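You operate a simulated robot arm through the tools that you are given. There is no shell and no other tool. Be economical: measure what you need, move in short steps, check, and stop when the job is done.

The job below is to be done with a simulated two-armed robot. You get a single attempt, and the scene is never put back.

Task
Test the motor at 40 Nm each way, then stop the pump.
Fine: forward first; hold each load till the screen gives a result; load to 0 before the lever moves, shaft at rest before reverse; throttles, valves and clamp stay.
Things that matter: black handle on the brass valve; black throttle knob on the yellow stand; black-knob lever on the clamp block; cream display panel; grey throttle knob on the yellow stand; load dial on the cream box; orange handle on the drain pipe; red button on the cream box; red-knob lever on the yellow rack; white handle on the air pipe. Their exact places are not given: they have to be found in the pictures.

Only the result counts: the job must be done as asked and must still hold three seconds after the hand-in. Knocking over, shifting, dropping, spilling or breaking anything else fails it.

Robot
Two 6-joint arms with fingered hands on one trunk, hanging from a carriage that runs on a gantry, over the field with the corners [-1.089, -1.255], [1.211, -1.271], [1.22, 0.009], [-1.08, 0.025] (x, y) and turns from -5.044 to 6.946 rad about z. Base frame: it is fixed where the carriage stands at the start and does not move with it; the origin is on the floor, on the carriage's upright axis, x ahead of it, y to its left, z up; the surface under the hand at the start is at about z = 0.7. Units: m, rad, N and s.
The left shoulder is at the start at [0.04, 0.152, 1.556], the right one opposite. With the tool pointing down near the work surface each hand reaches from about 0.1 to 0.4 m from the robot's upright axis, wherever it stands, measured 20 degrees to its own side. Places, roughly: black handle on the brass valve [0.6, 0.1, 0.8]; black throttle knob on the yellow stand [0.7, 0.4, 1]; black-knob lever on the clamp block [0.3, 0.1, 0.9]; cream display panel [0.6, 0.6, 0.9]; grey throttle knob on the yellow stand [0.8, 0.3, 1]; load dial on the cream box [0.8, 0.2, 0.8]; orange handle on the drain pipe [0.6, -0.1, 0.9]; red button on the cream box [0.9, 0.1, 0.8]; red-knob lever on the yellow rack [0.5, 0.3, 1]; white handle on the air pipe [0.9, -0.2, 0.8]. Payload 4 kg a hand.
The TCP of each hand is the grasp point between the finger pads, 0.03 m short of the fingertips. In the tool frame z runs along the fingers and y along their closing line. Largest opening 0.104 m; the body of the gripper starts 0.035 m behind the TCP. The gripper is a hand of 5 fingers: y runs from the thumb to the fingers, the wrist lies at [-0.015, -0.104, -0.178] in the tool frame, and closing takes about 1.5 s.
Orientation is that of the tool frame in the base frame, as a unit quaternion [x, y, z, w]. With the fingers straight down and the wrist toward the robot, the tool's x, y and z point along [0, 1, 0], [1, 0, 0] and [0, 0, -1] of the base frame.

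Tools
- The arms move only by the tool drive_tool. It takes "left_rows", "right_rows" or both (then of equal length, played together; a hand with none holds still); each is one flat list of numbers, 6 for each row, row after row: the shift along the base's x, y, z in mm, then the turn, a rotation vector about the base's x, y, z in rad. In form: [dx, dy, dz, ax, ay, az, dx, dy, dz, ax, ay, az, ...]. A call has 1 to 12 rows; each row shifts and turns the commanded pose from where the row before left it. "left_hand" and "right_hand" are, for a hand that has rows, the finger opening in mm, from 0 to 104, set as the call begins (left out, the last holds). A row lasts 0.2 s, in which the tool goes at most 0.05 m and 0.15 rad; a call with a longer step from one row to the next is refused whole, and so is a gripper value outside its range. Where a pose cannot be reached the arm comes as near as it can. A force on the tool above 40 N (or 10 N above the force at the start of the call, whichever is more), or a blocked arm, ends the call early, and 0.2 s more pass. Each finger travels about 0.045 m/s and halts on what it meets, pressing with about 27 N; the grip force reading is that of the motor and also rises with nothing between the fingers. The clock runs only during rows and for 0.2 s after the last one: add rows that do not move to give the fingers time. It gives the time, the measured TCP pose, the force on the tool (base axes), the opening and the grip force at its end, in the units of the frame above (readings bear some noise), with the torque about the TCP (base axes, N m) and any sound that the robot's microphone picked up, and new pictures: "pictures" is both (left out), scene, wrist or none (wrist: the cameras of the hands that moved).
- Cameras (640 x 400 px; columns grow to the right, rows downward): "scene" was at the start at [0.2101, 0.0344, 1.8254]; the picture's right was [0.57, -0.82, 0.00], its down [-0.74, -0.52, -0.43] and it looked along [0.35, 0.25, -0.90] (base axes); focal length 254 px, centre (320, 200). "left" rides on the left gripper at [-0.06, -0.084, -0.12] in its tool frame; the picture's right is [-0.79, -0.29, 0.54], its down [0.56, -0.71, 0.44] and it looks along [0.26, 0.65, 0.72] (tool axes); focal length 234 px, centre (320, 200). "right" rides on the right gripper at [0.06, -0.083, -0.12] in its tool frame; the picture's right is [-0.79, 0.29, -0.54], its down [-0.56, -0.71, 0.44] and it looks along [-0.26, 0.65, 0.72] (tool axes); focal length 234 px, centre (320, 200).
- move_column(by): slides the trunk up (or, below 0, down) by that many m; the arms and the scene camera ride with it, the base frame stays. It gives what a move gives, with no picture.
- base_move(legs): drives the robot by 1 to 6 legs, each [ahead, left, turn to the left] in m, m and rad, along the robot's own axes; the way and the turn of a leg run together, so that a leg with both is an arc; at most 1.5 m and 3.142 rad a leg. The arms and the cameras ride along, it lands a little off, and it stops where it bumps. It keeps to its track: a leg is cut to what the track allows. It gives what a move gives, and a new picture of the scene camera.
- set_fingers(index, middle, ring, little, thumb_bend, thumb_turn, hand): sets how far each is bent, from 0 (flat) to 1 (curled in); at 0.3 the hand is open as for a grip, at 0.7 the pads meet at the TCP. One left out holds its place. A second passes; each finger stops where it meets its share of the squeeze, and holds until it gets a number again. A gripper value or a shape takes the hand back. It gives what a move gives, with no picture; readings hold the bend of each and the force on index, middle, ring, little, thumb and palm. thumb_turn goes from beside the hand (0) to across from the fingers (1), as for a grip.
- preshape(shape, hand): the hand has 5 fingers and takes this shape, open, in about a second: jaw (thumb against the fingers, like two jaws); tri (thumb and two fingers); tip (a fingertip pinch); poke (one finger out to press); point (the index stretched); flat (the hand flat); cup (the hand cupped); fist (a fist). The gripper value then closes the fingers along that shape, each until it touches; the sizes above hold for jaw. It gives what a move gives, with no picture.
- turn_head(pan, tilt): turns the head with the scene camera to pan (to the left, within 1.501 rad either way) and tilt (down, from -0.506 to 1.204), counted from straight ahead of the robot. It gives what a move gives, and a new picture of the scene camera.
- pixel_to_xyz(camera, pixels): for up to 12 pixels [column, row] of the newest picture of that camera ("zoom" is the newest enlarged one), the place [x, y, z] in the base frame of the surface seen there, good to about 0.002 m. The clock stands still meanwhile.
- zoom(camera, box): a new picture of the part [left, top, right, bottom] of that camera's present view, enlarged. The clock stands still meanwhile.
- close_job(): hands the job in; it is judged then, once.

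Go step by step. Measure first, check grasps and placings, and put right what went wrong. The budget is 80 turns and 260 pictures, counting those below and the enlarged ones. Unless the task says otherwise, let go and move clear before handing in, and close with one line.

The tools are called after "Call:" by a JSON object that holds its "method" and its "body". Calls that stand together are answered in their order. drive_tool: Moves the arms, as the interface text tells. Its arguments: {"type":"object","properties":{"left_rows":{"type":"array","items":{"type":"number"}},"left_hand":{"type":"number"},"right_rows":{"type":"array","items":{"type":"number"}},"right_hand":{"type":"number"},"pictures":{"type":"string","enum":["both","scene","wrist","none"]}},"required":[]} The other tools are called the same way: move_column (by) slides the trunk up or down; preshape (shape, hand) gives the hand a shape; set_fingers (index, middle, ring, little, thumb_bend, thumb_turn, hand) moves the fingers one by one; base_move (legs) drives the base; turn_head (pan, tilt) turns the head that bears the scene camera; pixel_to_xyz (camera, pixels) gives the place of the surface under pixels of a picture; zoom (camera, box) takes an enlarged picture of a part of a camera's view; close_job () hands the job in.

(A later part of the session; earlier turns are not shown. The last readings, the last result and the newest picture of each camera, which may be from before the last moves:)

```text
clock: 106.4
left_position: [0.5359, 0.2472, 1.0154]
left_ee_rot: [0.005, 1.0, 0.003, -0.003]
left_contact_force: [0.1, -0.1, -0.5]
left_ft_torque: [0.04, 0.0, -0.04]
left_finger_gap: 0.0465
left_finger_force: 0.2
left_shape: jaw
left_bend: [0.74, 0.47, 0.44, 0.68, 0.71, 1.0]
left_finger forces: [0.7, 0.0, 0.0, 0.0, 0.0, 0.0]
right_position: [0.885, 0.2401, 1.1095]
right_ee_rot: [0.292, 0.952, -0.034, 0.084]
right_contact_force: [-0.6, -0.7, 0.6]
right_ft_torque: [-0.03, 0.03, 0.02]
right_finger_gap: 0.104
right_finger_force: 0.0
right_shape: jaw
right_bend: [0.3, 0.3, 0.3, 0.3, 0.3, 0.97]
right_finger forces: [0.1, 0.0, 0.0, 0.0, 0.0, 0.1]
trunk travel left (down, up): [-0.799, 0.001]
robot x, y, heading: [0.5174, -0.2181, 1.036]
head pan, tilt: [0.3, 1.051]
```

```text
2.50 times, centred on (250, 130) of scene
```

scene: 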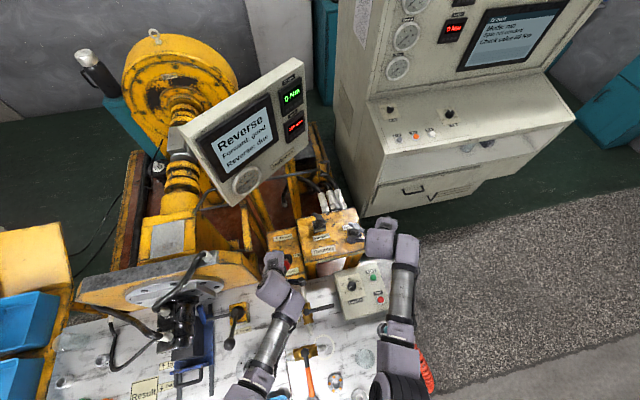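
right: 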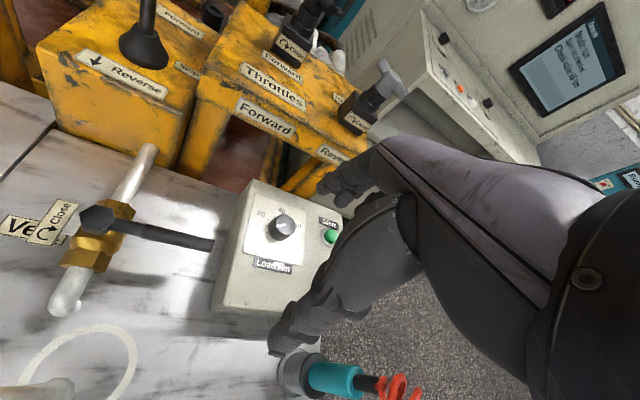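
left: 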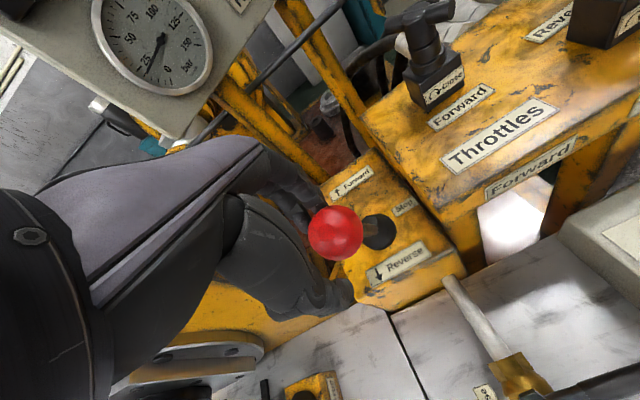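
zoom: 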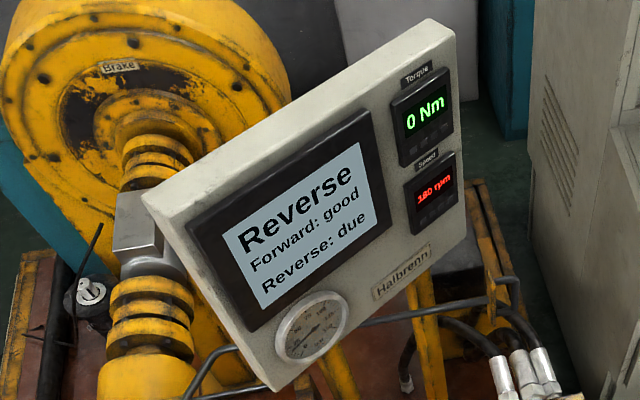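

Reverse runs at 180 rpm. I'll open, lift, reset the hand offset, drive right, and set the fingers for the dial.

Call:
{"method": "drive_tool", "body": {"left_rows": [0, 0, 0, 0, 0, 0, 0, 0, 0, 0, 0, 0, 0, 0, 0, 0, 0, 0, 0, 0, 0, 0, 0, 0, 0, 0, 0, 0, 0, 0, 0, 0, 0, 0, 0, 0, 0, 0, 35, 0, 0, 0, 0, 0, 40, 0, 0, 0, 0, 0, 35, 0, 0, 0, 3, 22, 0, 0, 0, 0, 3, 22, 0, 0, 0, 0, 2, 22, 0, 0, 0, 0], "left_hand": 104, "pictures": "none"}}

Call:
{"method": "base_move", "body": {"legs": [[0.0, -0.294, 0]]}}

Call:
{"method": "set_fingers", "body": {"hand": "left", "index": 1, "middle": 0.3, "ring": 0.3, "little": 1, "thumb_bend": 0.3, "thumb_turn": 0.97}}

Call:
{"method": "move_column", "body": {"by": -0.15}}

```text
clock: 109.0
left_position: [0.5467, 0.3077, 1.123]
left_ee_rot: [0.003, 1.0, 0.0, -0.004]
left_contact_force: [0.0, 0.3, -0.5]
left_ft_torque: [-0.05, -0.02, -0.01]
left_finger_gap: 0.1037
left_finger_force: 0.1
left_shape: jaw
left_bend: [0.3, 0.3, 0.3, 0.3, 0.3, 0.97]
left_finger forces: [0.0, 0.0, 0.0, 0.0, 0.1, 0.0]
right_position: [0.887, 0.2403, 1.1096]
right_ee_rot: [0.293, 0.952, -0.033, 0.085]
right_contact_force: [0.3, -0.3, 0.8]
right_ft_torque: [0.01, 0.0, 0.02]
right_finger_gap: 0.1042
right_finger_force: 0.0
right_shape: jaw
right_bend: [0.3, 0.3, 0.3, 0.3, 0.3, 0.97]
right_finger forces: [0.0, 0.1, 0.0, 0.0, 0.0, 0.0]
trunk travel left (down, up): [-0.799, 0.001]
robot x, y, heading: [0.5187, -0.221, 1.033]
head pan, tilt: [0.3, 1.051]
```

```text
clock: 111.0
left_position: [0.7984, 0.1604, 1.1243]
left_ee_rot: [0.003, 1.0, 0.002, -0.003]
left_contact_force: [0.0, 0.8, 0.3]
left_ft_torque: [0.02, 0.01, 0.03]
left_finger_gap: 0.104
left_finger_force: 0.0
left_shape: jaw
left_bend: [0.3, 0.3, 0.3, 0.3, 0.3, 0.97]
left_finger forces: [0.1, 0.0, 0.1, 0.0, 0.1, 0.0]
right_position: [1.1367, 0.0905, 1.1089]
right_ee_rot: [0.293, 0.952, -0.035, 0.084]
right_contact_force: [0.3, 0.1, -0.3]
right_ft_torque: [0.0, 0.0, 0.05]
right_finger_gap: 0.1039
right_finger_force: 0.2
right_shape: jaw
right_bend: [0.3, 0.3, 0.3, 0.3, 0.3, 0.97]
right_finger forces: [0.1, 0.1, 0.1, 0.0, 0.0, 0.1]
trunk travel left (down, up): [-0.799, 0.001]
robot x, y, heading: [0.7675, -0.3703, 1.031]
head pan, tilt: [0.3, 1.051]
```

scene: 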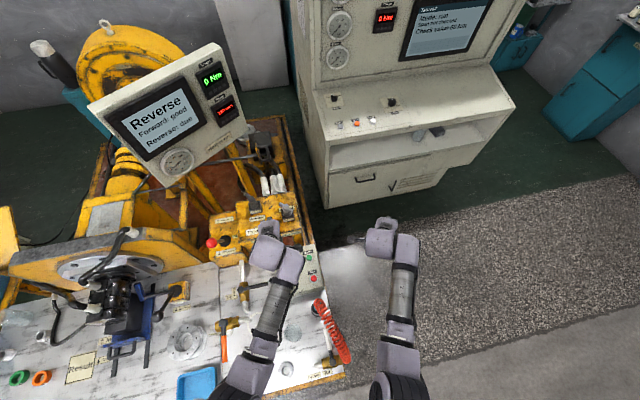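

```text
clock: 112.0
left_position: [0.7966, 0.1594, 1.1234]
left_ee_rot: [0.004, 1.0, 0.002, -0.005]
left_contact_force: [0.3, 0.4, 0.4]
left_ft_torque: [0.04, 0.01, -0.01]
left_finger_gap: 0.0653
left_finger_force: 0.2
left_shape: fingers
left_bend: [1.0, 0.3, 0.3, 1.0, 0.3, 0.94]
left_finger forces: [0.0, 0.1, 0.1, 0.0, 0.1, 0.0]
right_position: [1.1375, 0.0911, 1.1076]
right_ee_rot: [0.293, 0.952, -0.035, 0.085]
right_contact_force: [0.2, -0.6, -0.1]
right_ft_torque: [-0.03, 0.0, -0.01]
right_finger_gap: 0.1041
right_finger_force: 0.0
right_shape: jaw
right_bend: [0.3, 0.3, 0.3, 0.3, 0.3, 0.97]
right_finger forces: [0.1, 0.0, 0.1, 0.0, 0.0, 0.0]
trunk travel left (down, up): [-0.799, 0.001]
robot x, y, heading: [0.7682, -0.3698, 1.035]
head pan, tilt: [0.3, 1.051]
```

```text
clock: 113.8
left_position: [0.7965, 0.16, 0.9753]
left_ee_rot: [0.004, 1.0, 0.002, -0.004]
left_contact_force: [-0.5, 1.1, -0.1]
left_ft_torque: [0.01, 0.0, 0.0]
left_finger_gap: 0.0658
left_finger_force: 0.0
left_shape: fingers
left_bend: [1.0, 0.3, 0.3, 1.0, 0.3, 0.94]
left_finger forces: [0.0, 0.0, 0.1, 0.0, 0.1, 0.0]
right_position: [1.1365, 0.0927, 0.96]
right_ee_rot: [0.293, 0.952, -0.035, 0.085]
right_contact_force: [0.0, 0.3, 0.0]
right_ft_torque: [0.02, 0.0, 0.02]
right_finger_gap: 0.1037
right_finger_force: 0.1
right_shape: jaw
right_bend: [0.3, 0.3, 0.3, 0.3, 0.3, 0.97]
right_finger forces: [0.0, 0.1, 0.0, 0.1, 0.0, 0.0]
trunk travel left (down, up): [-0.649, 0.151]
robot x, y, heading: [0.7662, -0.3656, 1.035]
head pan, tilt: [0.3, 1.051]
```

Hand is almost exactly over the dial. I'll yaw +0.47 rad and descend to z 0.845, checking position before the last bit.

Call:
{"method": "drive_tool", "body": {"left_rows": [0, 1.5, -15, 0, 0, 0.08, 0, 1.5, -15, 0, 0, 0.08, 0, 0, -20, 0, 0, 0.08, 0, 0, -20, 0, 0, 0.08, 0, 0, -20, 0, 0, 0.08, 0, 0, -20, 0, 0, 0.07, 0, 0, -20, 0, 0, 0, 0, 0, 0, 0, 0, 0], "pictures": "none"}}

Call:
{"method": "zoom", "body": {"camera": "left", "box": [260, 160, 460, 360]}}

```text
clock: 115.6
left_position: [0.7975, 0.1626, 0.8442]
left_ee_rot: [-0.229, 0.973, 0.001, -0.003]
left_contact_force: [-0.2, 1.2, 0.8]
left_ft_torque: [-0.01, -0.04, -0.01]
left_finger_gap: 0.0657
left_finger_force: 0.2
left_shape: fingers
left_bend: [1.0, 0.3, 0.3, 1.0, 0.3, 0.94]
left_finger forces: [0.1, 0.0, 0.0, 0.0, 0.0, 0.1]
right_position: [1.1371, 0.091, 0.9585]
right_ee_rot: [0.293, 0.952, -0.035, 0.085]
right_contact_force: [-0.5, -1.2, 0.4]
right_ft_torque: [0.01, 0.0, 0.01]
right_finger_gap: 0.104
right_finger_force: 0.0
right_shape: jaw
right_bend: [0.3, 0.3, 0.3, 0.3, 0.3, 0.97]
right_finger forces: [0.1, 0.0, 0.0, 0.0, 0.1, 0.1]
trunk travel left (down, up): [-0.649, 0.151]
robot x, y, heading: [0.7711, -0.3697, 1.035]
head pan, tilt: [0.3, 1.051]
```

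```text
2.00 times, centred on (360, 260) of left
```

zoom: 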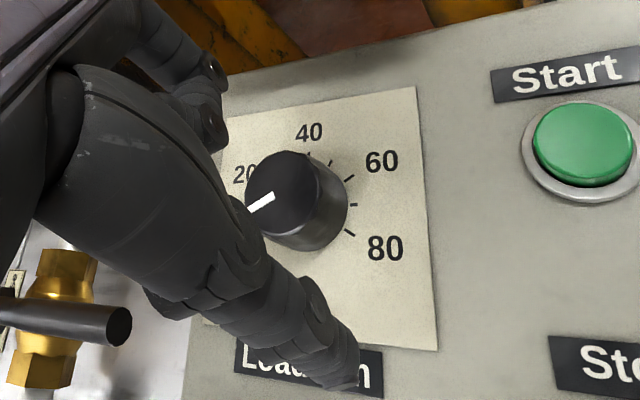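

Aligned. I'll go down to z 0.814 and grip the knob.

Call:
{"method": "drive_tool", "body": {"left_rows": [-1, 0, -10, 0, 0, 0, 0, 0, -10, 0, 0, 0, 0, 0, -10, 0, 0, 0, 0, 0, 0, 0, 0, 0], "pictures": "none"}}

Call:
{"method": "set_fingers", "body": {"hand": "left", "middle": 0.75, "ring": 0.75, "thumb_bend": 0.75}}

```text
clock: 116.6
left_position: [0.7971, 0.1621, 0.814]
left_ee_rot: [-0.229, 0.973, 0.0, -0.004]
left_contact_force: [0.4, 0.8, 0.0]
left_ft_torque: [0.0, 0.0, 0.03]
left_finger_gap: 0.0655
left_finger_force: 0.1
left_shape: fingers
left_bend: [1.0, 0.3, 0.3, 1.0, 0.3, 0.94]
left_finger forces: [0.1, 0.0, 0.0, 0.0, 0.0, 0.1]
right_position: [1.1372, 0.0911, 0.9586]
right_ee_rot: [0.292, 0.952, -0.035, 0.085]
right_contact_force: [0.4, -0.2, 0.2]
right_ft_torque: [0.0, 0.01, 0.0]
right_finger_gap: 0.1043
right_finger_force: 0.1
right_shape: jaw
right_bend: [0.3, 0.3, 0.3, 0.3, 0.3, 0.97]
right_finger forces: [0.0, 0.0, 0.0, 0.0, 0.0, 0.0]
trunk travel left (down, up): [-0.649, 0.151]
robot x, y, heading: [0.7714, -0.3693, 1.035]
head pan, tilt: [0.3, 1.051]
```

```text
clock: 117.6
left_position: [0.7976, 0.1617, 0.8139]
left_ee_rot: [-0.229, 0.973, 0.0, -0.004]
left_contact_force: [-0.9, -3.7, 1.7]
left_ft_torque: [0.01, 0.08, -0.02]
left_finger_gap: 0.0499
left_finger_force: 12.9
left_shape: fingers
left_bend: [1.0, 0.6, 0.75, 1.0, 0.63, 0.98]
left_finger forces: [0.0, 12.1, 0.1, 0.0, 13.5, 0.1]
right_position: [1.1362, 0.0906, 0.9578]
right_ee_rot: [0.293, 0.952, -0.034, 0.085]
right_contact_force: [0.5, 0.5, -0.4]
right_ft_torque: [-0.01, 0.05, 0.02]
right_finger_gap: 0.1037
right_finger_force: 0.1
right_shape: jaw
right_bend: [0.3, 0.3, 0.3, 0.3, 0.3, 0.97]
right_finger forces: [0.0, 0.1, 0.0, 0.1, 0.1, 0.0]
trunk travel left (down, up): [-0.649, 0.151]
robot x, y, heading: [0.7624, -0.3649, 1.037]
head pan, tilt: [0.3, 1.051]
```

Gripped the same as before. I'll turn −1.9 rad (to about 35 Nm), then read the torque.

Call:
{"method": "drive_tool", "body": {"left_rows": [0, 0, 0, 0, 0, -0.146, 0, 0, 0, 0, 0, -0.146, 0, 0, 0, 0, 0, -0.146, 0, 0, 0, 0, 0, -0.146, 0, 0, 0, 0, 0, -0.146, 0, 0, 0, 0, 0, -0.146, 0, 0, 0, 0, 0, -0.146, 0, 0, 0, 0, 0, -0.146, 0, 0, 0, 0, 0, -0.146, 0, 0, 0, 0, 0, -0.146, 0, 0, 0, 0, 0, -0.146, 0, 0, 0, 0, 0, -0.146], "pictures": "none"}}

Call:
{"method": "drive_tool", "body": {"left_rows": [0, 0, 0, 0, 0, -0.14, 0, 0, 0, 0, 0, 0, 0, 0, 0, 0, 0, 0], "pictures": "scene"}}

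Call:
{"method": "zoom", "body": {"camera": "scene", "box": [60, 10, 240, 125]}}

```text
clock: 120.2
left_position: [0.795, 0.1623, 0.8142]
left_ee_rot: [0.602, 0.798, 0.004, -0.004]
left_contact_force: [-5.4, 0.2, -0.9]
left_ft_torque: [0.08, 0.11, 0.0]
left_finger_gap: 0.0499
left_finger_force: 13.1
left_shape: fingers
left_bend: [1.0, 0.6, 0.75, 1.0, 0.63, 0.96]
left_finger forces: [0.0, 10.6, 0.0, 0.0, 14.2, 0.0]
right_position: [1.1361, 0.092, 0.9583]
right_ee_rot: [0.293, 0.952, -0.034, 0.084]
right_contact_force: [-0.5, 0.3, -0.2]
right_ft_torque: [0.0, 0.03, 0.02]
right_finger_gap: 0.1041
right_finger_force: 0.2
right_shape: jaw
right_bend: [0.3, 0.3, 0.3, 0.3, 0.3, 0.97]
right_finger forces: [0.1, 0.0, 0.0, 0.1, 0.0, 0.0]
trunk travel left (down, up): [-0.649, 0.151]
robot x, y, heading: [0.7642, -0.3671, 1.035]
head pan, tilt: [0.3, 1.051]
```

```text
clock: 121.0
left_position: [0.7941, 0.1633, 0.8149]
left_ee_rot: [0.656, 0.755, 0.004, -0.003]
left_contact_force: [-4.7, 2.0, -2.0]
left_ft_torque: [0.05, 0.16, -0.01]
left_finger_gap: 0.0501
left_finger_force: 12.5
left_shape: fingers
left_bend: [1.0, 0.6, 0.75, 1.0, 0.63, 0.97]
left_finger forces: [0.1, 10.3, 0.1, 0.0, 14.6, 0.0]
right_position: [1.1355, 0.0911, 0.9587]
right_ee_rot: [0.293, 0.952, -0.034, 0.084]
right_contact_force: [0.5, 0.4, -0.7]
right_ft_torque: [0.03, 0.05, -0.02]
right_finger_gap: 0.1038
right_finger_force: 0.1
right_shape: jaw
right_bend: [0.3, 0.3, 0.3, 0.3, 0.3, 0.97]
right_finger forces: [0.0, 0.1, 0.0, 0.1, 0.1, 0.0]
trunk travel left (down, up): [-0.649, 0.151]
robot x, y, heading: [0.7695, -0.3661, 1.033]
head pan, tilt: [0.3, 1.051]
```

scene: 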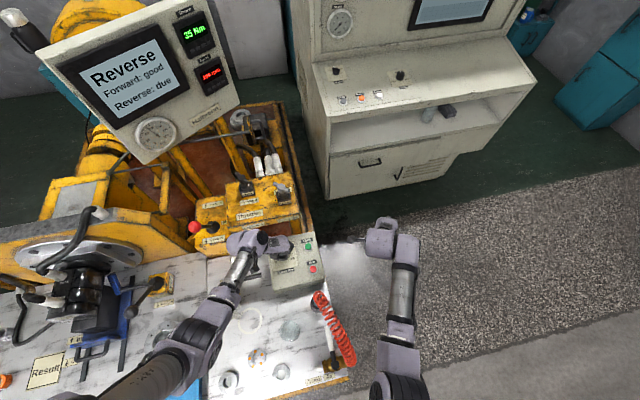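

```text
3.48 times, centred on (150, 68) of scene
```

zoom: 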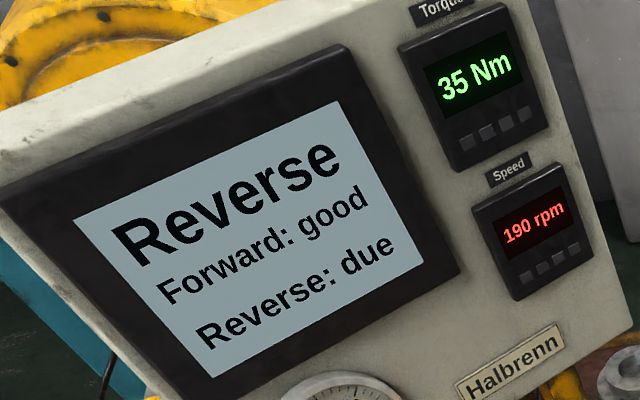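

35 Nm, as predicted. I'll turn another 0.26 rad, check, and hold.

Call:
{"method": "drive_tool", "body": {"left_rows": [0, 0, 0, 0, 0, -0.13, 0, 0, 0, 0, 0, -0.13, 0, 0, 0, 0, 0, 0, 0, 0, 0, 0, 0, 0], "pictures": "none"}}

Call:
{"method": "zoom", "body": {"camera": "scene", "box": [60, 10, 240, 125]}}

```text
clock: 122.0
left_position: [0.7952, 0.1622, 0.8143]
left_ee_rot: [0.749, 0.663, 0.003, -0.002]
left_contact_force: [-5.3, 1.8, 0.8]
left_ft_torque: [0.09, 0.13, 0.01]
left_finger_gap: 0.0505
left_finger_force: 12.3
left_shape: fingers
left_bend: [1.0, 0.6, 0.75, 1.0, 0.63, 0.96]
left_finger forces: [0.0, 10.3, 0.0, 0.0, 15.3, 0.0]
right_position: [1.1352, 0.0916, 0.96]
right_ee_rot: [0.294, 0.952, -0.034, 0.085]
right_contact_force: [-0.7, 0.9, -0.9]
right_ft_torque: [-0.01, 0.03, 0.0]
right_finger_gap: 0.1042
right_finger_force: 0.2
right_shape: jaw
right_bend: [0.3, 0.3, 0.3, 0.3, 0.3, 0.97]
right_finger forces: [0.0, 0.0, 0.0, 0.0, 0.0, 0.1]
trunk travel left (down, up): [-0.649, 0.151]
robot x, y, heading: [0.7688, -0.3676, 1.032]
head pan, tilt: [0.3, 1.051]
```

```text
3.48 times, centred on (150, 68) of scene
```

zoom: 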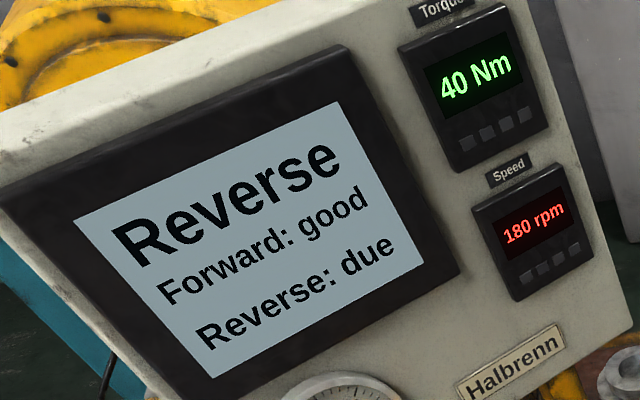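

40 Nm in Reverse. I'll hold for about 8 s.

Call:
{"method": "drive_tool", "body": {"left_rows": [0, 0, 0, 0, 0, 0, 0, 0, 0, 0, 0, 0, 0, 0, 0, 0, 0, 0, 0, 0, 0, 0, 0, 0, 0, 0, 0, 0, 0, 0, 0, 0, 0, 0, 0, 0, 0, 0, 0, 0, 0, 0, 0, 0, 0, 0, 0, 0, 0, 0, 0, 0, 0, 0, 0, 0, 0, 0, 0, 0, 0, 0, 0, 0, 0, 0, 0, 0, 0, 0, 0, 0], "pictures": "none"}}

Call:
{"method": "drive_tool", "body": {"left_rows": [0, 0, 0, 0, 0, 0, 0, 0, 0, 0, 0, 0, 0, 0, 0, 0, 0, 0, 0, 0, 0, 0, 0, 0, 0, 0, 0, 0, 0, 0, 0, 0, 0, 0, 0, 0, 0, 0, 0, 0, 0, 0, 0, 0, 0, 0, 0, 0, 0, 0, 0, 0, 0, 0, 0, 0, 0, 0, 0, 0, 0, 0, 0, 0, 0, 0, 0, 0, 0, 0, 0, 0], "pictures": "none"}}

Call:
{"method": "drive_tool", "body": {"left_rows": [0, 0, 0, 0, 0, 0, 0, 0, 0, 0, 0, 0, 0, 0, 0, 0, 0, 0, 0, 0, 0, 0, 0, 0, 0, 0, 0, 0, 0, 0, 0, 0, 0, 0, 0, 0, 0, 0, 0, 0, 0, 0, 0, 0, 0, 0, 0, 0, 0, 0, 0, 0, 0, 0, 0, 0, 0, 0, 0, 0, 0, 0, 0, 0, 0, 0, 0, 0, 0, 0, 0, 0], "pictures": "none"}}

Call:
{"method": "zoom", "body": {"camera": "scene", "box": [60, 10, 240, 125]}}

```text
clock: 124.6
left_position: [0.7958, 0.1634, 0.8139]
left_ee_rot: [0.749, 0.663, 0.003, -0.002]
left_contact_force: [-6.1, 2.1, 1.6]
left_ft_torque: [0.07, 0.11, 0.0]
left_finger_gap: 0.0503
left_finger_force: 12.9
left_shape: fingers
left_bend: [1.0, 0.6, 0.75, 1.0, 0.63, 0.96]
left_finger forces: [0.0, 10.6, 0.0, 0.0, 15.2, 0.1]
right_position: [1.1351, 0.0916, 0.958]
right_ee_rot: [0.293, 0.952, -0.034, 0.084]
right_contact_force: [0.4, 0.4, 0.0]
right_ft_torque: [-0.01, -0.02, 0.01]
right_finger_gap: 0.1038
right_finger_force: 0.1
right_shape: jaw
right_bend: [0.3, 0.3, 0.3, 0.3, 0.3, 0.97]
right_finger forces: [0.0, 0.1, 0.0, 0.0, 0.0, 0.0]
trunk travel left (down, up): [-0.649, 0.151]
robot x, y, heading: [0.7678, -0.3657, 1.035]
head pan, tilt: [0.3, 1.051]
```

```text
clock: 127.2
left_position: [0.7952, 0.1625, 0.8135]
left_ee_rot: [0.748, 0.664, 0.003, -0.002]
left_contact_force: [-5.6, 2.1, 2.3]
left_ft_torque: [0.03, 0.12, 0.06]
left_finger_gap: 0.0501
left_finger_force: 12.7
left_shape: fingers
left_bend: [1.0, 0.6, 0.75, 1.0, 0.63, 0.96]
left_finger forces: [0.1, 10.6, 0.0, 0.0, 15.2, 0.0]
right_position: [1.136, 0.0918, 0.9584]
right_ee_rot: [0.292, 0.952, -0.034, 0.084]
right_contact_force: [0.2, 0.2, 0.1]
right_ft_torque: [-0.01, 0.02, -0.03]
right_finger_gap: 0.1039
right_finger_force: 0.1
right_shape: jaw
right_bend: [0.3, 0.3, 0.3, 0.3, 0.3, 0.97]
right_finger forces: [0.0, 0.0, 0.0, 0.1, 0.0, 0.1]
trunk travel left (down, up): [-0.649, 0.151]
robot x, y, heading: [0.7643, -0.3671, 1.033]
head pan, tilt: [0.3, 1.051]
```

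```text
clock: 129.8
left_position: [0.7952, 0.1621, 0.8152]
left_ee_rot: [0.748, 0.663, 0.003, -0.002]
left_contact_force: [-5.1, 2.5, 1.1]
left_ft_torque: [0.07, 0.13, -0.03]
left_finger_gap: 0.05
left_finger_force: 12.9
left_shape: fingers
left_bend: [1.0, 0.6, 0.75, 1.0, 0.63, 0.96]
left_finger forces: [0.1, 10.7, 0.0, 0.0, 15.3, 0.0]
right_position: [1.1342, 0.0916, 0.9589]
right_ee_rot: [0.293, 0.952, -0.035, 0.084]
right_contact_force: [0.1, 0.3, -0.1]
right_ft_torque: [-0.01, 0.02, 0.0]
right_finger_gap: 0.1042
right_finger_force: 0.1
right_shape: jaw
right_bend: [0.3, 0.3, 0.3, 0.3, 0.3, 0.97]
right_finger forces: [0.0, 0.0, 0.0, 0.0, 0.0, 0.0]
trunk travel left (down, up): [-0.649, 0.151]
robot x, y, heading: [0.7693, -0.3671, 1.033]
head pan, tilt: [0.3, 1.051]
```

```text
3.48 times, centred on (150, 68) of scene
```

zoom: 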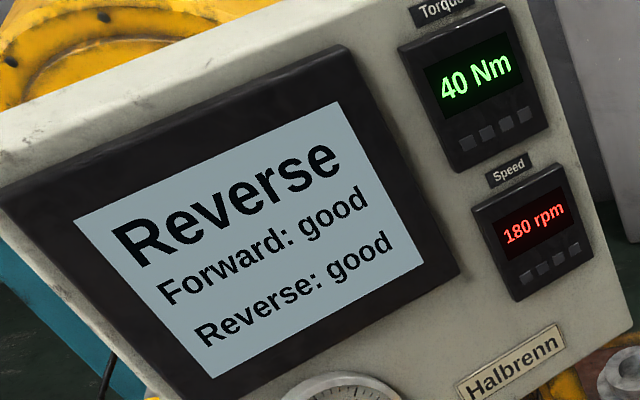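

Both results are "good". I'll turn the load back to 0 and release the knob.

Call:
{"method": "drive_tool", "body": {"left_rows": [0, 0, 0, 0, 0, 0.146, 0, 0, 0, 0, 0, 0.146, 0, 0, 0, 0, 0, 0.146, 0, 0, 0, 0, 0, 0.146, 0, 0, 0, 0, 0, 0.146, 0, 0, 0, 0, 0, 0.146, 0, 0, 0, 0, 0, 0.146, 0, 0, 0, 0, 0, 0.146, 0, 0, 0, 0, 0, 0.146, 0, 0, 0, 0, 0, 0.146, 0, 0, 0, 0, 0, 0.146, 0, 0, 0, 0, 0, 0.146], "pictures": "none"}}

Call:
{"method": "drive_tool", "body": {"left_rows": [0, 0, 0, 0, 0, 0.14, 0, 0, 0, 0, 0, 0.14, 0, 0, 0, 0, 0, 0.12, 0, 0, 0, 0, 0, 0], "pictures": "scene"}}

Call:
{"method": "zoom", "body": {"camera": "scene", "box": [60, 10, 240, 125]}}

```text
clock: 132.4
left_position: [0.7973, 0.1621, 0.8144]
left_ee_rot: [-0.031, 1.0, 0.002, -0.004]
left_contact_force: [-0.5, -1.4, 2.5]
left_ft_torque: [-0.03, 0.02, 0.01]
left_finger_gap: 0.0499
left_finger_force: 12.9
left_shape: fingers
left_bend: [1.0, 0.6, 0.75, 1.0, 0.64, 0.97]
left_finger forces: [0.0, 11.9, 0.0, 0.0, 13.5, 0.1]
right_position: [1.1358, 0.0922, 0.9591]
right_ee_rot: [0.293, 0.952, -0.034, 0.085]
right_contact_force: [-0.6, -0.2, -0.6]
right_ft_torque: [0.01, -0.01, -0.01]
right_finger_gap: 0.1039
right_finger_force: 0.1
right_shape: jaw
right_bend: [0.3, 0.3, 0.3, 0.3, 0.3, 0.97]
right_finger forces: [0.0, 0.0, 0.0, 0.1, 0.0, 0.0]
trunk travel left (down, up): [-0.649, 0.151]
robot x, y, heading: [0.7663, -0.368, 1.036]
head pan, tilt: [0.3, 1.051]
```

```text
clock: 133.4
left_position: [0.7967, 0.1615, 0.8138]
left_ee_rot: [-0.229, 0.973, 0.001, -0.005]
left_contact_force: [1.5, -2.2, 3.1]
left_ft_torque: [-0.01, -0.01, -0.08]
left_finger_gap: 0.05
left_finger_force: 12.5
left_shape: fingers
left_bend: [1.0, 0.59, 0.75, 1.0, 0.64, 0.98]
left_finger forces: [0.0, 11.7, 0.0, 0.0, 14.3, 0.0]
right_position: [1.137, 0.0918, 0.9592]
right_ee_rot: [0.292, 0.952, -0.035, 0.084]
right_contact_force: [0.5, -1.0, -0.5]
right_ft_torque: [0.01, 0.01, 0.01]
right_finger_gap: 0.1041
right_finger_force: 0.1
right_shape: jaw
right_bend: [0.3, 0.3, 0.3, 0.3, 0.3, 0.97]
right_finger forces: [0.0, 0.0, 0.0, 0.0, 0.0, 0.0]
trunk travel left (down, up): [-0.649, 0.151]
robot x, y, heading: [0.7667, -0.3655, 1.035]
head pan, tilt: [0.3, 1.051]
```

scene: 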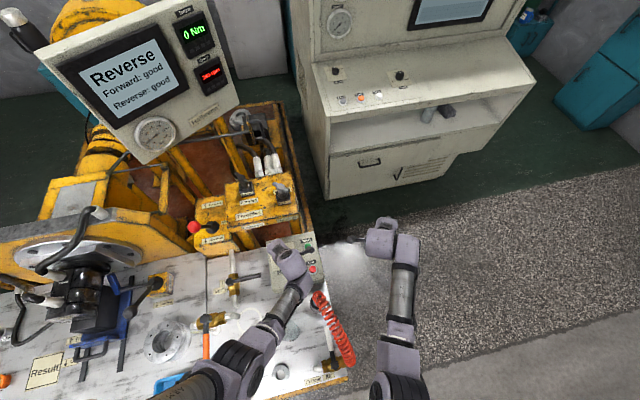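

```text
3.48 times, centred on (150, 68) of scene
```

zoom: 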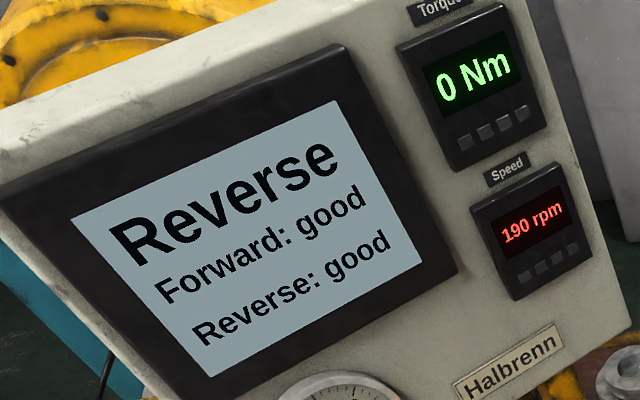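

Load is 0. I'll release, lift, raise the trunk, and go back to the lever to bring it to Stop before stopping the pump.

Call:
{"method": "set_fingers", "body": {"hand": "left", "middle": 0.3, "ring": 0.3, "thumb_bend": 0.3}}

Call:
{"method": "drive_tool", "body": {"left_rows": [0, 0, 20, 0, 0, 0, 0, 0, 20, 0, 0, 0, 0, 0, 20, 0, 0, -0.08, 0, 0, 20, 0, 0, -0.08, 0, 0, 20, 0, 0, -0.08, 0, 0, 20, 0, 0, -0.08, 0, 0, 20, 0, 0, -0.08, 0, 0, 20, 0, 0, -0.07], "pictures": "none"}}

Call:
{"method": "move_column", "body": {"by": 0.15}}

Call:
{"method": "base_move", "body": {"legs": [[0.0, 0.296, 0]]}}

Call:
{"method": "preshape", "body": {"hand": "left", "shape": "jaw"}}

Call:
{"method": "zoom", "body": {"camera": "left", "box": [220, 160, 480, 399]}}

```text
clock: 134.4
left_position: [0.7971, 0.1616, 0.8138]
left_ee_rot: [-0.23, 0.973, 0.001, -0.004]
left_contact_force: [0.7, -0.2, -0.2]
left_ft_torque: [0.02, 0.01, 0.01]
left_finger_gap: 0.0654
left_finger_force: 0.0
left_shape: fingers
left_bend: [1.0, 0.3, 0.3, 1.0, 0.3, 0.94]
left_finger forces: [0.0, 0.1, 0.1, 0.0, 0.0, 0.1]
right_position: [1.1356, 0.0907, 0.9585]
right_ee_rot: [0.293, 0.952, -0.035, 0.085]
right_contact_force: [-0.5, -0.6, -0.8]
right_ft_torque: [-0.03, -0.01, -0.01]
right_finger_gap: 0.104
right_finger_force: 0.2
right_shape: jaw
right_bend: [0.3, 0.3, 0.3, 0.3, 0.3, 0.97]
right_finger forces: [0.0, 0.0, 0.1, 0.0, 0.0, 0.1]
trunk travel left (down, up): [-0.649, 0.151]
robot x, y, heading: [0.7688, -0.3642, 1.037]
head pan, tilt: [0.3, 1.051]
```

```text
clock: 136.2
left_position: [0.7966, 0.1627, 0.9739]
left_ee_rot: [0.004, 1.0, 0.001, -0.004]
left_contact_force: [-0.4, 0.0, -0.2]
left_ft_torque: [0.0, 0.01, 0.01]
left_finger_gap: 0.0658
left_finger_force: 0.0
left_shape: fingers
left_bend: [1.0, 0.3, 0.3, 1.0, 0.3, 0.94]
left_finger forces: [0.0, 0.0, 0.1, 0.0, 0.1, 0.0]
right_position: [1.1368, 0.091, 0.9589]
right_ee_rot: [0.293, 0.952, -0.034, 0.085]
right_contact_force: [1.0, -0.7, 0.2]
right_ft_torque: [-0.01, -0.03, 0.0]
right_finger_gap: 0.1039
right_finger_force: 0.1
right_shape: jaw
right_bend: [0.3, 0.3, 0.3, 0.3, 0.3, 0.97]
right_finger forces: [0.0, 0.1, 0.1, 0.0, 0.1, 0.0]
trunk travel left (down, up): [-0.649, 0.151]
robot x, y, heading: [0.7686, -0.3657, 1.036]
head pan, tilt: [0.3, 1.051]
```

```text
clock: 137.9
left_position: [0.797, 0.1611, 1.1254]
left_ee_rot: [0.004, 1.0, 0.002, -0.004]
left_contact_force: [-0.4, -0.2, -0.3]
left_ft_torque: [-0.01, -0.02, 0.03]
left_finger_gap: 0.0656
left_finger_force: 0.0
left_shape: fingers
left_bend: [1.0, 0.3, 0.3, 1.0, 0.3, 0.94]
left_finger forces: [0.0, 0.0, 0.0, 0.0, 0.0, 0.1]
right_position: [1.1358, 0.0903, 1.109]
right_ee_rot: [0.293, 0.952, -0.033, 0.086]
right_contact_force: [-0.1, -0.6, 0.5]
right_ft_torque: [0.01, 0.03, 0.03]
right_finger_gap: 0.1041
right_finger_force: 0.1
right_shape: jaw
right_bend: [0.3, 0.3, 0.3, 0.3, 0.3, 0.97]
right_finger forces: [0.0, 0.0, 0.1, 0.0, 0.0, 0.1]
trunk travel left (down, up): [-0.799, 0.001]
robot x, y, heading: [0.7668, -0.3705, 1.033]
head pan, tilt: [0.3, 1.051]
```

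```text
clock: 139.9
left_position: [0.5466, 0.3122, 1.1257]
left_ee_rot: [0.005, 1.0, 0.002, -0.003]
left_contact_force: [-0.2, 0.0, 0.2]
left_ft_torque: [0.02, 0.03, 0.0]
left_finger_gap: 0.0656
left_finger_force: 0.1
left_shape: fingers
left_bend: [1.0, 0.3, 0.3, 1.0, 0.3, 0.94]
left_finger forces: [0.0, 0.2, 0.0, 0.1, 0.0, 0.0]
right_position: [0.8858, 0.2405, 1.1092]
right_ee_rot: [0.295, 0.951, -0.034, 0.085]
right_contact_force: [0.2, 0.1, -0.3]
right_ft_torque: [0.0, -0.02, 0.02]
right_finger_gap: 0.104
right_finger_force: 0.1
right_shape: jaw
right_bend: [0.3, 0.3, 0.3, 0.3, 0.3, 0.97]
right_finger forces: [0.1, 0.0, 0.1, 0.1, 0.1, 0.1]
trunk travel left (down, up): [-0.799, 0.001]
robot x, y, heading: [0.5157, -0.2139, 1.029]
head pan, tilt: [0.3, 1.051]
```

scene: 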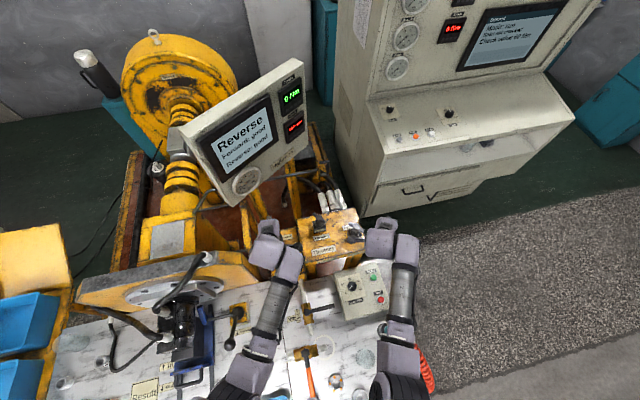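

```text
clock: 140.8
left_position: [0.5467, 0.313, 1.1233]
left_ee_rot: [0.006, 1.0, 0.002, -0.004]
left_contact_force: [0.2, -0.2, -0.2]
left_ft_torque: [-0.01, 0.01, 0.02]
left_finger_gap: 0.1037
left_finger_force: 0.1
left_shape: jaw
left_bend: [0.3, 0.3, 0.3, 0.3, 0.3, 0.97]
left_finger forces: [0.1, 0.0, 0.0, 0.0, 0.0, 0.0]
right_position: [0.8845, 0.2409, 1.1085]
right_ee_rot: [0.294, 0.951, -0.034, 0.085]
right_contact_force: [0.7, -0.3, 0.5]
right_ft_torque: [-0.01, -0.01, -0.02]
right_finger_gap: 0.1037
right_finger_force: 0.0
right_shape: jaw
right_bend: [0.3, 0.3, 0.3, 0.3, 0.3, 0.97]
right_finger forces: [0.0, 0.1, 0.0, 0.1, 0.0, 0.0]
trunk travel left (down, up): [-0.799, 0.001]
robot x, y, heading: [0.5157, -0.2159, 1.035]
head pan, tilt: [0.3, 1.051]
```

```text
1.67 times, centred on (350, 280) of left
```

zoom: 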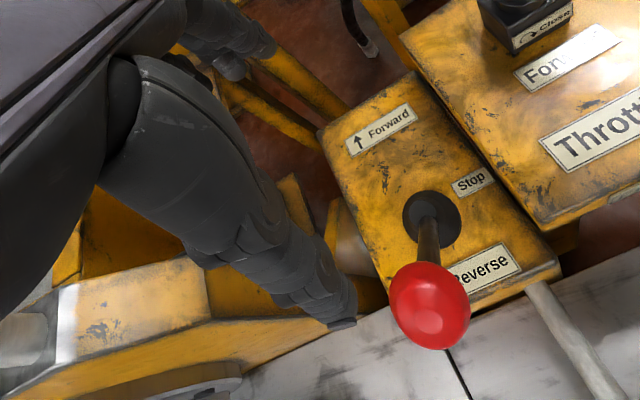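

Call:
{"method": "pixel_to_xyz", "body": {"camera": "zoom", "pixels": [[430, 305], [420, 322], [395, 300], [465, 305]]}}

```text
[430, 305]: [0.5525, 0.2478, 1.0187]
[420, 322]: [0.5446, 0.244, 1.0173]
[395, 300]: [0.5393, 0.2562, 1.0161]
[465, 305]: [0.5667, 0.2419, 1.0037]
```

The ball is at about (0.543, 0.244). I'll move over it, descend and cage it.

Call:
{"method": "drive_tool", "body": {"left_rows": [-1, -23, 0, 0, 0, 0, -1, -23, 0, 0, 0, 0, -2, -22, 0, 0, 0, 0, 0, 0, -26, 0, 0, 0, 0, 0, -27, 0, 0, 0, 0, 0, -27, 0, 0, 0, 0, 0, -26, 0, 0, 0, 0, 0, 0, 0, 0, 0], "left_hand": 104, "pictures": "none"}}

Call:
{"method": "drive_tool", "body": {"left_rows": [0, 0, 0, 0, 0, 0, 0, 0, 0, 0, 0, 0, 0, 0, 0, 0, 0, 0, 0, 0, 0, 0, 0, 0, 0, 0, 0, 0, 0, 0, 0, 0, 0, 0, 0, 0, 0, 0, 0, 0, 0, 0], "left_hand": 46, "pictures": "wrist"}}

```text
clock: 142.6
left_position: [0.5337, 0.2475, 1.0179]
left_ee_rot: [0.007, 1.0, 0.003, -0.012]
left_contact_force: [-0.5, 0.5, -0.2]
left_ft_torque: [0.02, -0.02, 0.0]
left_finger_gap: 0.1039
left_finger_force: 0.1
left_shape: jaw
left_bend: [0.3, 0.3, 0.3, 0.3, 0.3, 0.97]
left_finger forces: [0.1, 0.0, 0.0, 0.0, 0.0, 0.0]
right_position: [0.8849, 0.2401, 1.1094]
right_ee_rot: [0.294, 0.951, -0.035, 0.085]
right_contact_force: [0.5, -0.1, 0.2]
right_ft_torque: [0.0, 0.03, -0.03]
right_finger_gap: 0.104
right_finger_force: 0.0
right_shape: jaw
right_bend: [0.3, 0.3, 0.3, 0.3, 0.3, 0.97]
right_finger forces: [0.1, 0.0, 0.0, 0.0, 0.1, 0.0]
trunk travel left (down, up): [-0.799, 0.001]
robot x, y, heading: [0.5175, -0.2166, 1.029]
head pan, tilt: [0.3, 1.051]
```

```text
clock: 144.2
left_position: [0.5354, 0.252, 1.0199]
left_ee_rot: [0.007, 1.0, 0.007, -0.011]
left_contact_force: [-0.3, -0.2, -0.9]
left_ft_torque: [-0.02, 0.0, -0.02]
left_finger_gap: 0.0464
left_finger_force: 0.1
left_shape: jaw
left_bend: [0.74, 0.47, 0.44, 0.68, 0.71, 1.0]
left_finger forces: [0.1, 0.0, 0.1, 0.0, 0.0, 0.0]
right_position: [0.8849, 0.2412, 1.1085]
right_ee_rot: [0.296, 0.951, -0.035, 0.085]
right_contact_force: [0.6, -0.7, -0.3]
right_ft_torque: [0.0, 0.0, -0.01]
right_finger_gap: 0.1039
right_finger_force: 0.0
right_shape: jaw
right_bend: [0.3, 0.3, 0.3, 0.3, 0.3, 0.97]
right_finger forces: [0.0, 0.0, 0.0, 0.0, 0.1, 0.0]
trunk travel left (down, up): [-0.799, 0.001]
robot x, y, heading: [0.5164, -0.2158, 1.027]
head pan, tilt: [0.3, 1.051]
```

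left: 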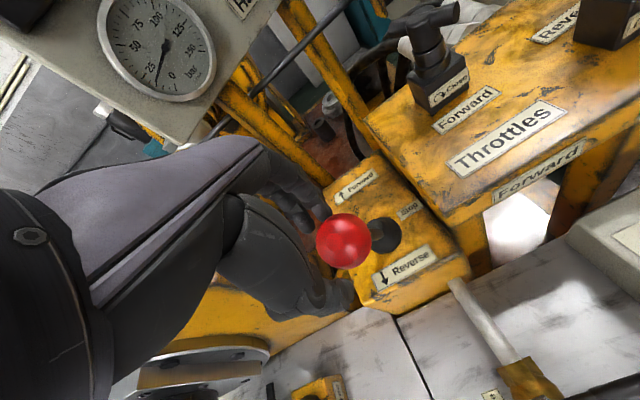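

The ball is caged (343,242). I'll push it +y to the centre and read the screen.

Call:
{"method": "drive_tool", "body": {"left_rows": [1, 12, 3, 0, 0, 0, 1, 12, 3, 0, 0, 0, 1, 12, 3, 0, 0, 0, 1, 12, 2, 0, 0, 0, 1, 11, 1, 0, 0, 0, 0, 8, 1, 0, 0, 0, 0, 0, 0, 0, 0, 0], "pictures": "both"}}

Call:
{"method": "zoom", "body": {"camera": "scene", "box": [180, 50, 320, 210]}}

```text
clock: 145.8
left_position: [0.5473, 0.3116, 1.0313]
left_ee_rot: [0.005, 1.0, 0.002, -0.003]
left_contact_force: [0.0, -0.2, 0.1]
left_ft_torque: [-0.03, 0.01, -0.03]
left_finger_gap: 0.0471
left_finger_force: 0.1
left_shape: jaw
left_bend: [0.74, 0.47, 0.44, 0.68, 0.71, 1.0]
left_finger forces: [0.1, 0.0, 0.0, 0.0, 0.8, 0.0]
right_position: [0.8849, 0.2404, 1.1086]
right_ee_rot: [0.295, 0.951, -0.034, 0.086]
right_contact_force: [0.0, 0.0, -0.4]
right_ft_torque: [0.02, 0.0, -0.01]
right_finger_gap: 0.1039
right_finger_force: 0.0
right_shape: jaw
right_bend: [0.3, 0.3, 0.3, 0.3, 0.3, 0.97]
right_finger forces: [0.0, 0.0, 0.0, 0.1, 0.1, 0.0]
trunk travel left (down, up): [-0.799, 0.001]
robot x, y, heading: [0.5157, -0.2162, 1.029]
head pan, tilt: [0.3, 1.051]
```

scene: 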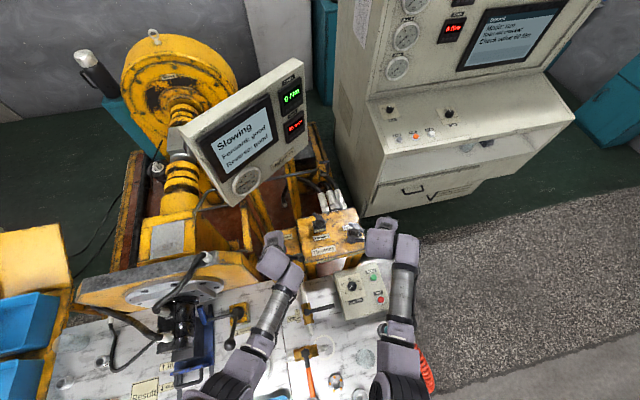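
left: 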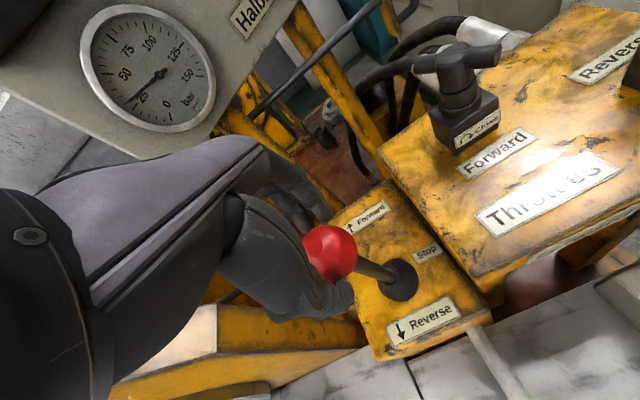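

```text
2.50 times, centred on (250, 130) of scene
```

zoom: 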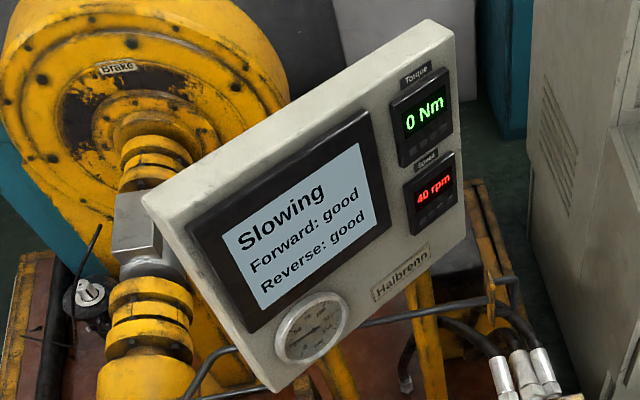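

"Slowing" with the lever at centre. I'll open and lift clear, then drive right so the hand comes over the red Stop button, with the "poke" shape.

Call:
{"method": "drive_tool", "body": {"left_rows": [0, 0, 0, 0, 0, 0, 0, 0, 0, 0, 0, 0, 0, 0, 0, 0, 0, 0, 0, 0, 0, 0, 0, 0, 0, 0, 0, 0, 0, 0, 0, 0, 0, 0, 0, 0, 0, 0, 30, 0, 0, 0, 0, 0, 32, 0, 0, 0, 0, 0, 32, 0, 0, 0], "left_hand": 104, "pictures": "scene"}}

Call:
{"method": "zoom", "body": {"camera": "scene", "box": [180, 50, 320, 210]}}

Call:
{"method": "base_move", "body": {"legs": [[-0.013, -0.418, 0]]}}

Call:
{"method": "preshape", "body": {"hand": "left", "shape": "poke"}}

Call:
{"method": "zoom", "body": {"camera": "left", "box": [0, 0, 639, 399]}}

```text
clock: 147.8
left_position: [0.545, 0.3099, 1.1248]
left_ee_rot: [0.005, 1.0, 0.003, -0.006]
left_contact_force: [0.4, 0.4, 0.3]
left_ft_torque: [-0.01, -0.02, -0.01]
left_finger_gap: 0.1038
left_finger_force: 0.1
left_shape: jaw
left_bend: [0.3, 0.3, 0.3, 0.3, 0.3, 0.97]
left_finger forces: [0.1, 0.1, 0.0, 0.0, 0.0, 0.1]
right_position: [0.8852, 0.2414, 1.1082]
right_ee_rot: [0.295, 0.951, -0.035, 0.085]
right_contact_force: [-1.0, -0.4, -0.4]
right_ft_torque: [0.01, -0.02, 0.01]
right_finger_gap: 0.1038
right_finger_force: 0.1
right_shape: jaw
right_bend: [0.3, 0.3, 0.3, 0.3, 0.3, 0.97]
right_finger forces: [0.1, 0.1, 0.0, 0.0, 0.0, 0.1]
trunk travel left (down, up): [-0.799, 0.001]
robot x, y, heading: [0.5161, -0.2156, 1.032]
head pan, tilt: [0.3, 1.051]
```

scene: 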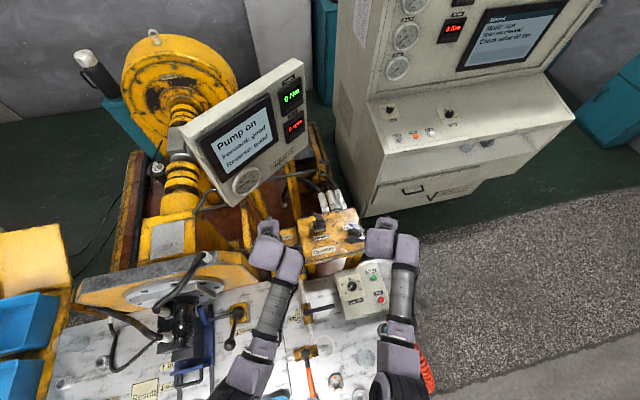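

```text
2.50 times, centred on (250, 130) of scene
```

zoom: 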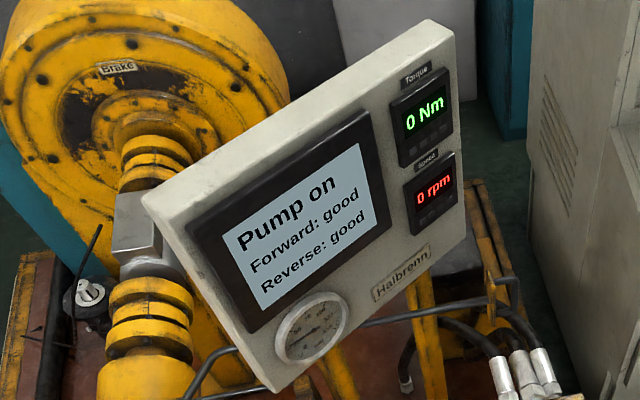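

```text
clock: 150.4
left_position: [0.8988, 0.0833, 1.1246]
left_ee_rot: [0.005, 1.0, 0.003, -0.006]
left_contact_force: [0.3, -0.3, -0.1]
left_ft_torque: [-0.02, -0.02, -0.03]
left_finger_gap: 0.1035
left_finger_force: 0.1
left_shape: jaw
left_bend: [0.3, 0.3, 0.3, 0.3, 0.3, 0.97]
left_finger forces: [0.0, 0.0, 0.0, 0.1, 0.1, 0.1]
right_position: [1.2399, 0.0136, 1.108]
right_ee_rot: [0.295, 0.951, -0.034, 0.086]
right_contact_force: [-0.1, -0.6, -0.2]
right_ft_torque: [0.01, -0.01, -0.02]
right_finger_gap: 0.104
right_finger_force: 0.0
right_shape: jaw
right_bend: [0.3, 0.3, 0.3, 0.3, 0.3, 0.97]
right_finger forces: [0.0, 0.0, 0.0, 0.0, 0.0, 0.0]
trunk travel left (down, up): [-0.799, 0.001]
robot x, y, heading: [0.8695, -0.4431, 1.03]
head pan, tilt: [0.3, 1.051]
```

scene: 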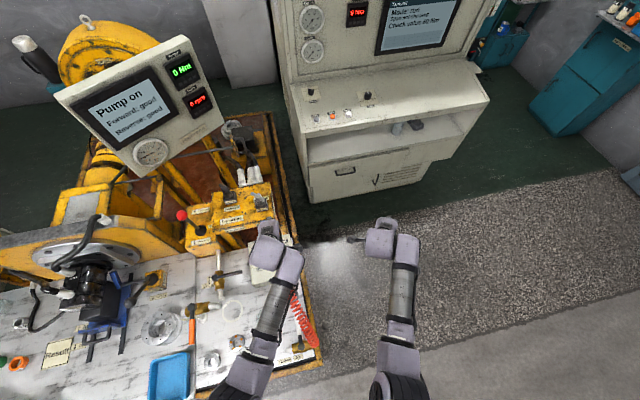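

```text
clock: 151.3
left_position: [0.8998, 0.0846, 1.1242]
left_ee_rot: [0.005, 1.0, 0.004, -0.006]
left_contact_force: [-0.7, -0.6, -0.2]
left_ft_torque: [-0.03, 0.0, 0.02]
left_finger_gap: 0.0
left_finger_force: 0.0
left_shape: poke
left_bend: [0.7, 0.7, 0.99, 0.99, 1.0, 1.0]
left_finger forces: [0.0, 0.0, 0.2, 0.0, 0.0, 0.0]
right_position: [1.2401, 0.0132, 1.1084]
right_ee_rot: [0.295, 0.951, -0.034, 0.085]
right_contact_force: [-0.6, 0.1, 0.0]
right_ft_torque: [0.0, 0.02, 0.02]
right_finger_gap: 0.1041
right_finger_force: 0.0
right_shape: jaw
right_bend: [0.3, 0.3, 0.3, 0.3, 0.3, 0.97]
right_finger forces: [0.0, 0.0, 0.0, 0.0, 0.0, 0.1]
trunk travel left (down, up): [-0.799, 0.001]
robot x, y, heading: [0.871, -0.4399, 1.034]
head pan, tilt: [0.3, 1.051]
```

```text
1.00 times, centred on (320, 200) of left (not enlarged: the box is as wide or as high as the picture)
```

zoom: 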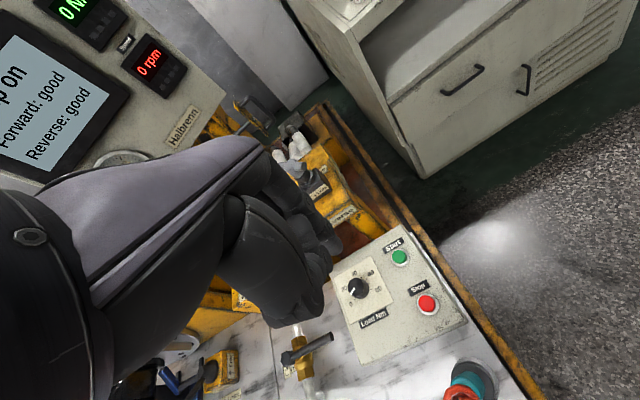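

Pump on, shaft at rest, both good. In poke shape the fingertips are near (325,250); I'll measure their place relative to the TCP and the button.

Call:
{"method": "pixel_to_xyz", "body": {"camera": "zoom", "pixels": [[335, 245], [322, 235], [330, 260], [318, 285], [310, 310], [300, 240], [429, 303], [424, 298], [435, 308]]}}

Call:
{"method": "zoom", "body": {"camera": "left", "box": [220, 160, 400, 350]}}

```text
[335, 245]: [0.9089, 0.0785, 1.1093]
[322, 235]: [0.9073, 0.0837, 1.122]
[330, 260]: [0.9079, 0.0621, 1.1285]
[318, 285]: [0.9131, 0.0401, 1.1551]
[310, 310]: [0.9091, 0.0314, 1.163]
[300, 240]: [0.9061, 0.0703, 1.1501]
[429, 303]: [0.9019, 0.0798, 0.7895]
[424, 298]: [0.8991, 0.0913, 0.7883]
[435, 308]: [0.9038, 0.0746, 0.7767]
```

```text
2.11 times, centred on (310, 255) of left
```

zoom: 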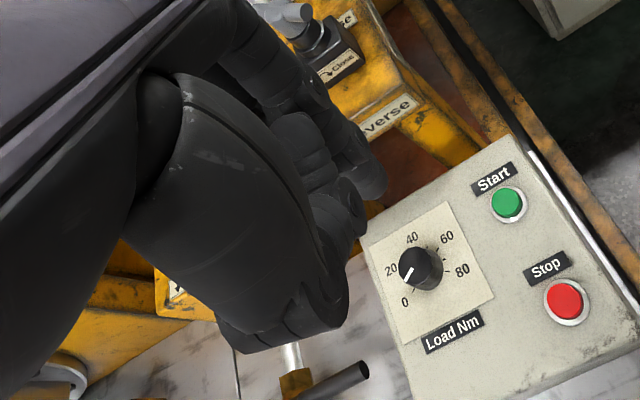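

Call:
{"method": "pixel_to_xyz", "body": {"camera": "zoom", "pixels": [[378, 188], [365, 180], [372, 170], [352, 228], [355, 215], [340, 310], [345, 160], [564, 298], [572, 302], [556, 290]]}}

```text
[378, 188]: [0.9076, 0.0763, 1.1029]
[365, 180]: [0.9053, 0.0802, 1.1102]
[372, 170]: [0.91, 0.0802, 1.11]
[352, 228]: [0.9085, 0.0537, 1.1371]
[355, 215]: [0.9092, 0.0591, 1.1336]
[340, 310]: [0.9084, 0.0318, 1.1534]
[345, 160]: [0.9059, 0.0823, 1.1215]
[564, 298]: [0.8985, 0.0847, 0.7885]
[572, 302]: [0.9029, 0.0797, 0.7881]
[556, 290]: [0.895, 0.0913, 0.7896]
```

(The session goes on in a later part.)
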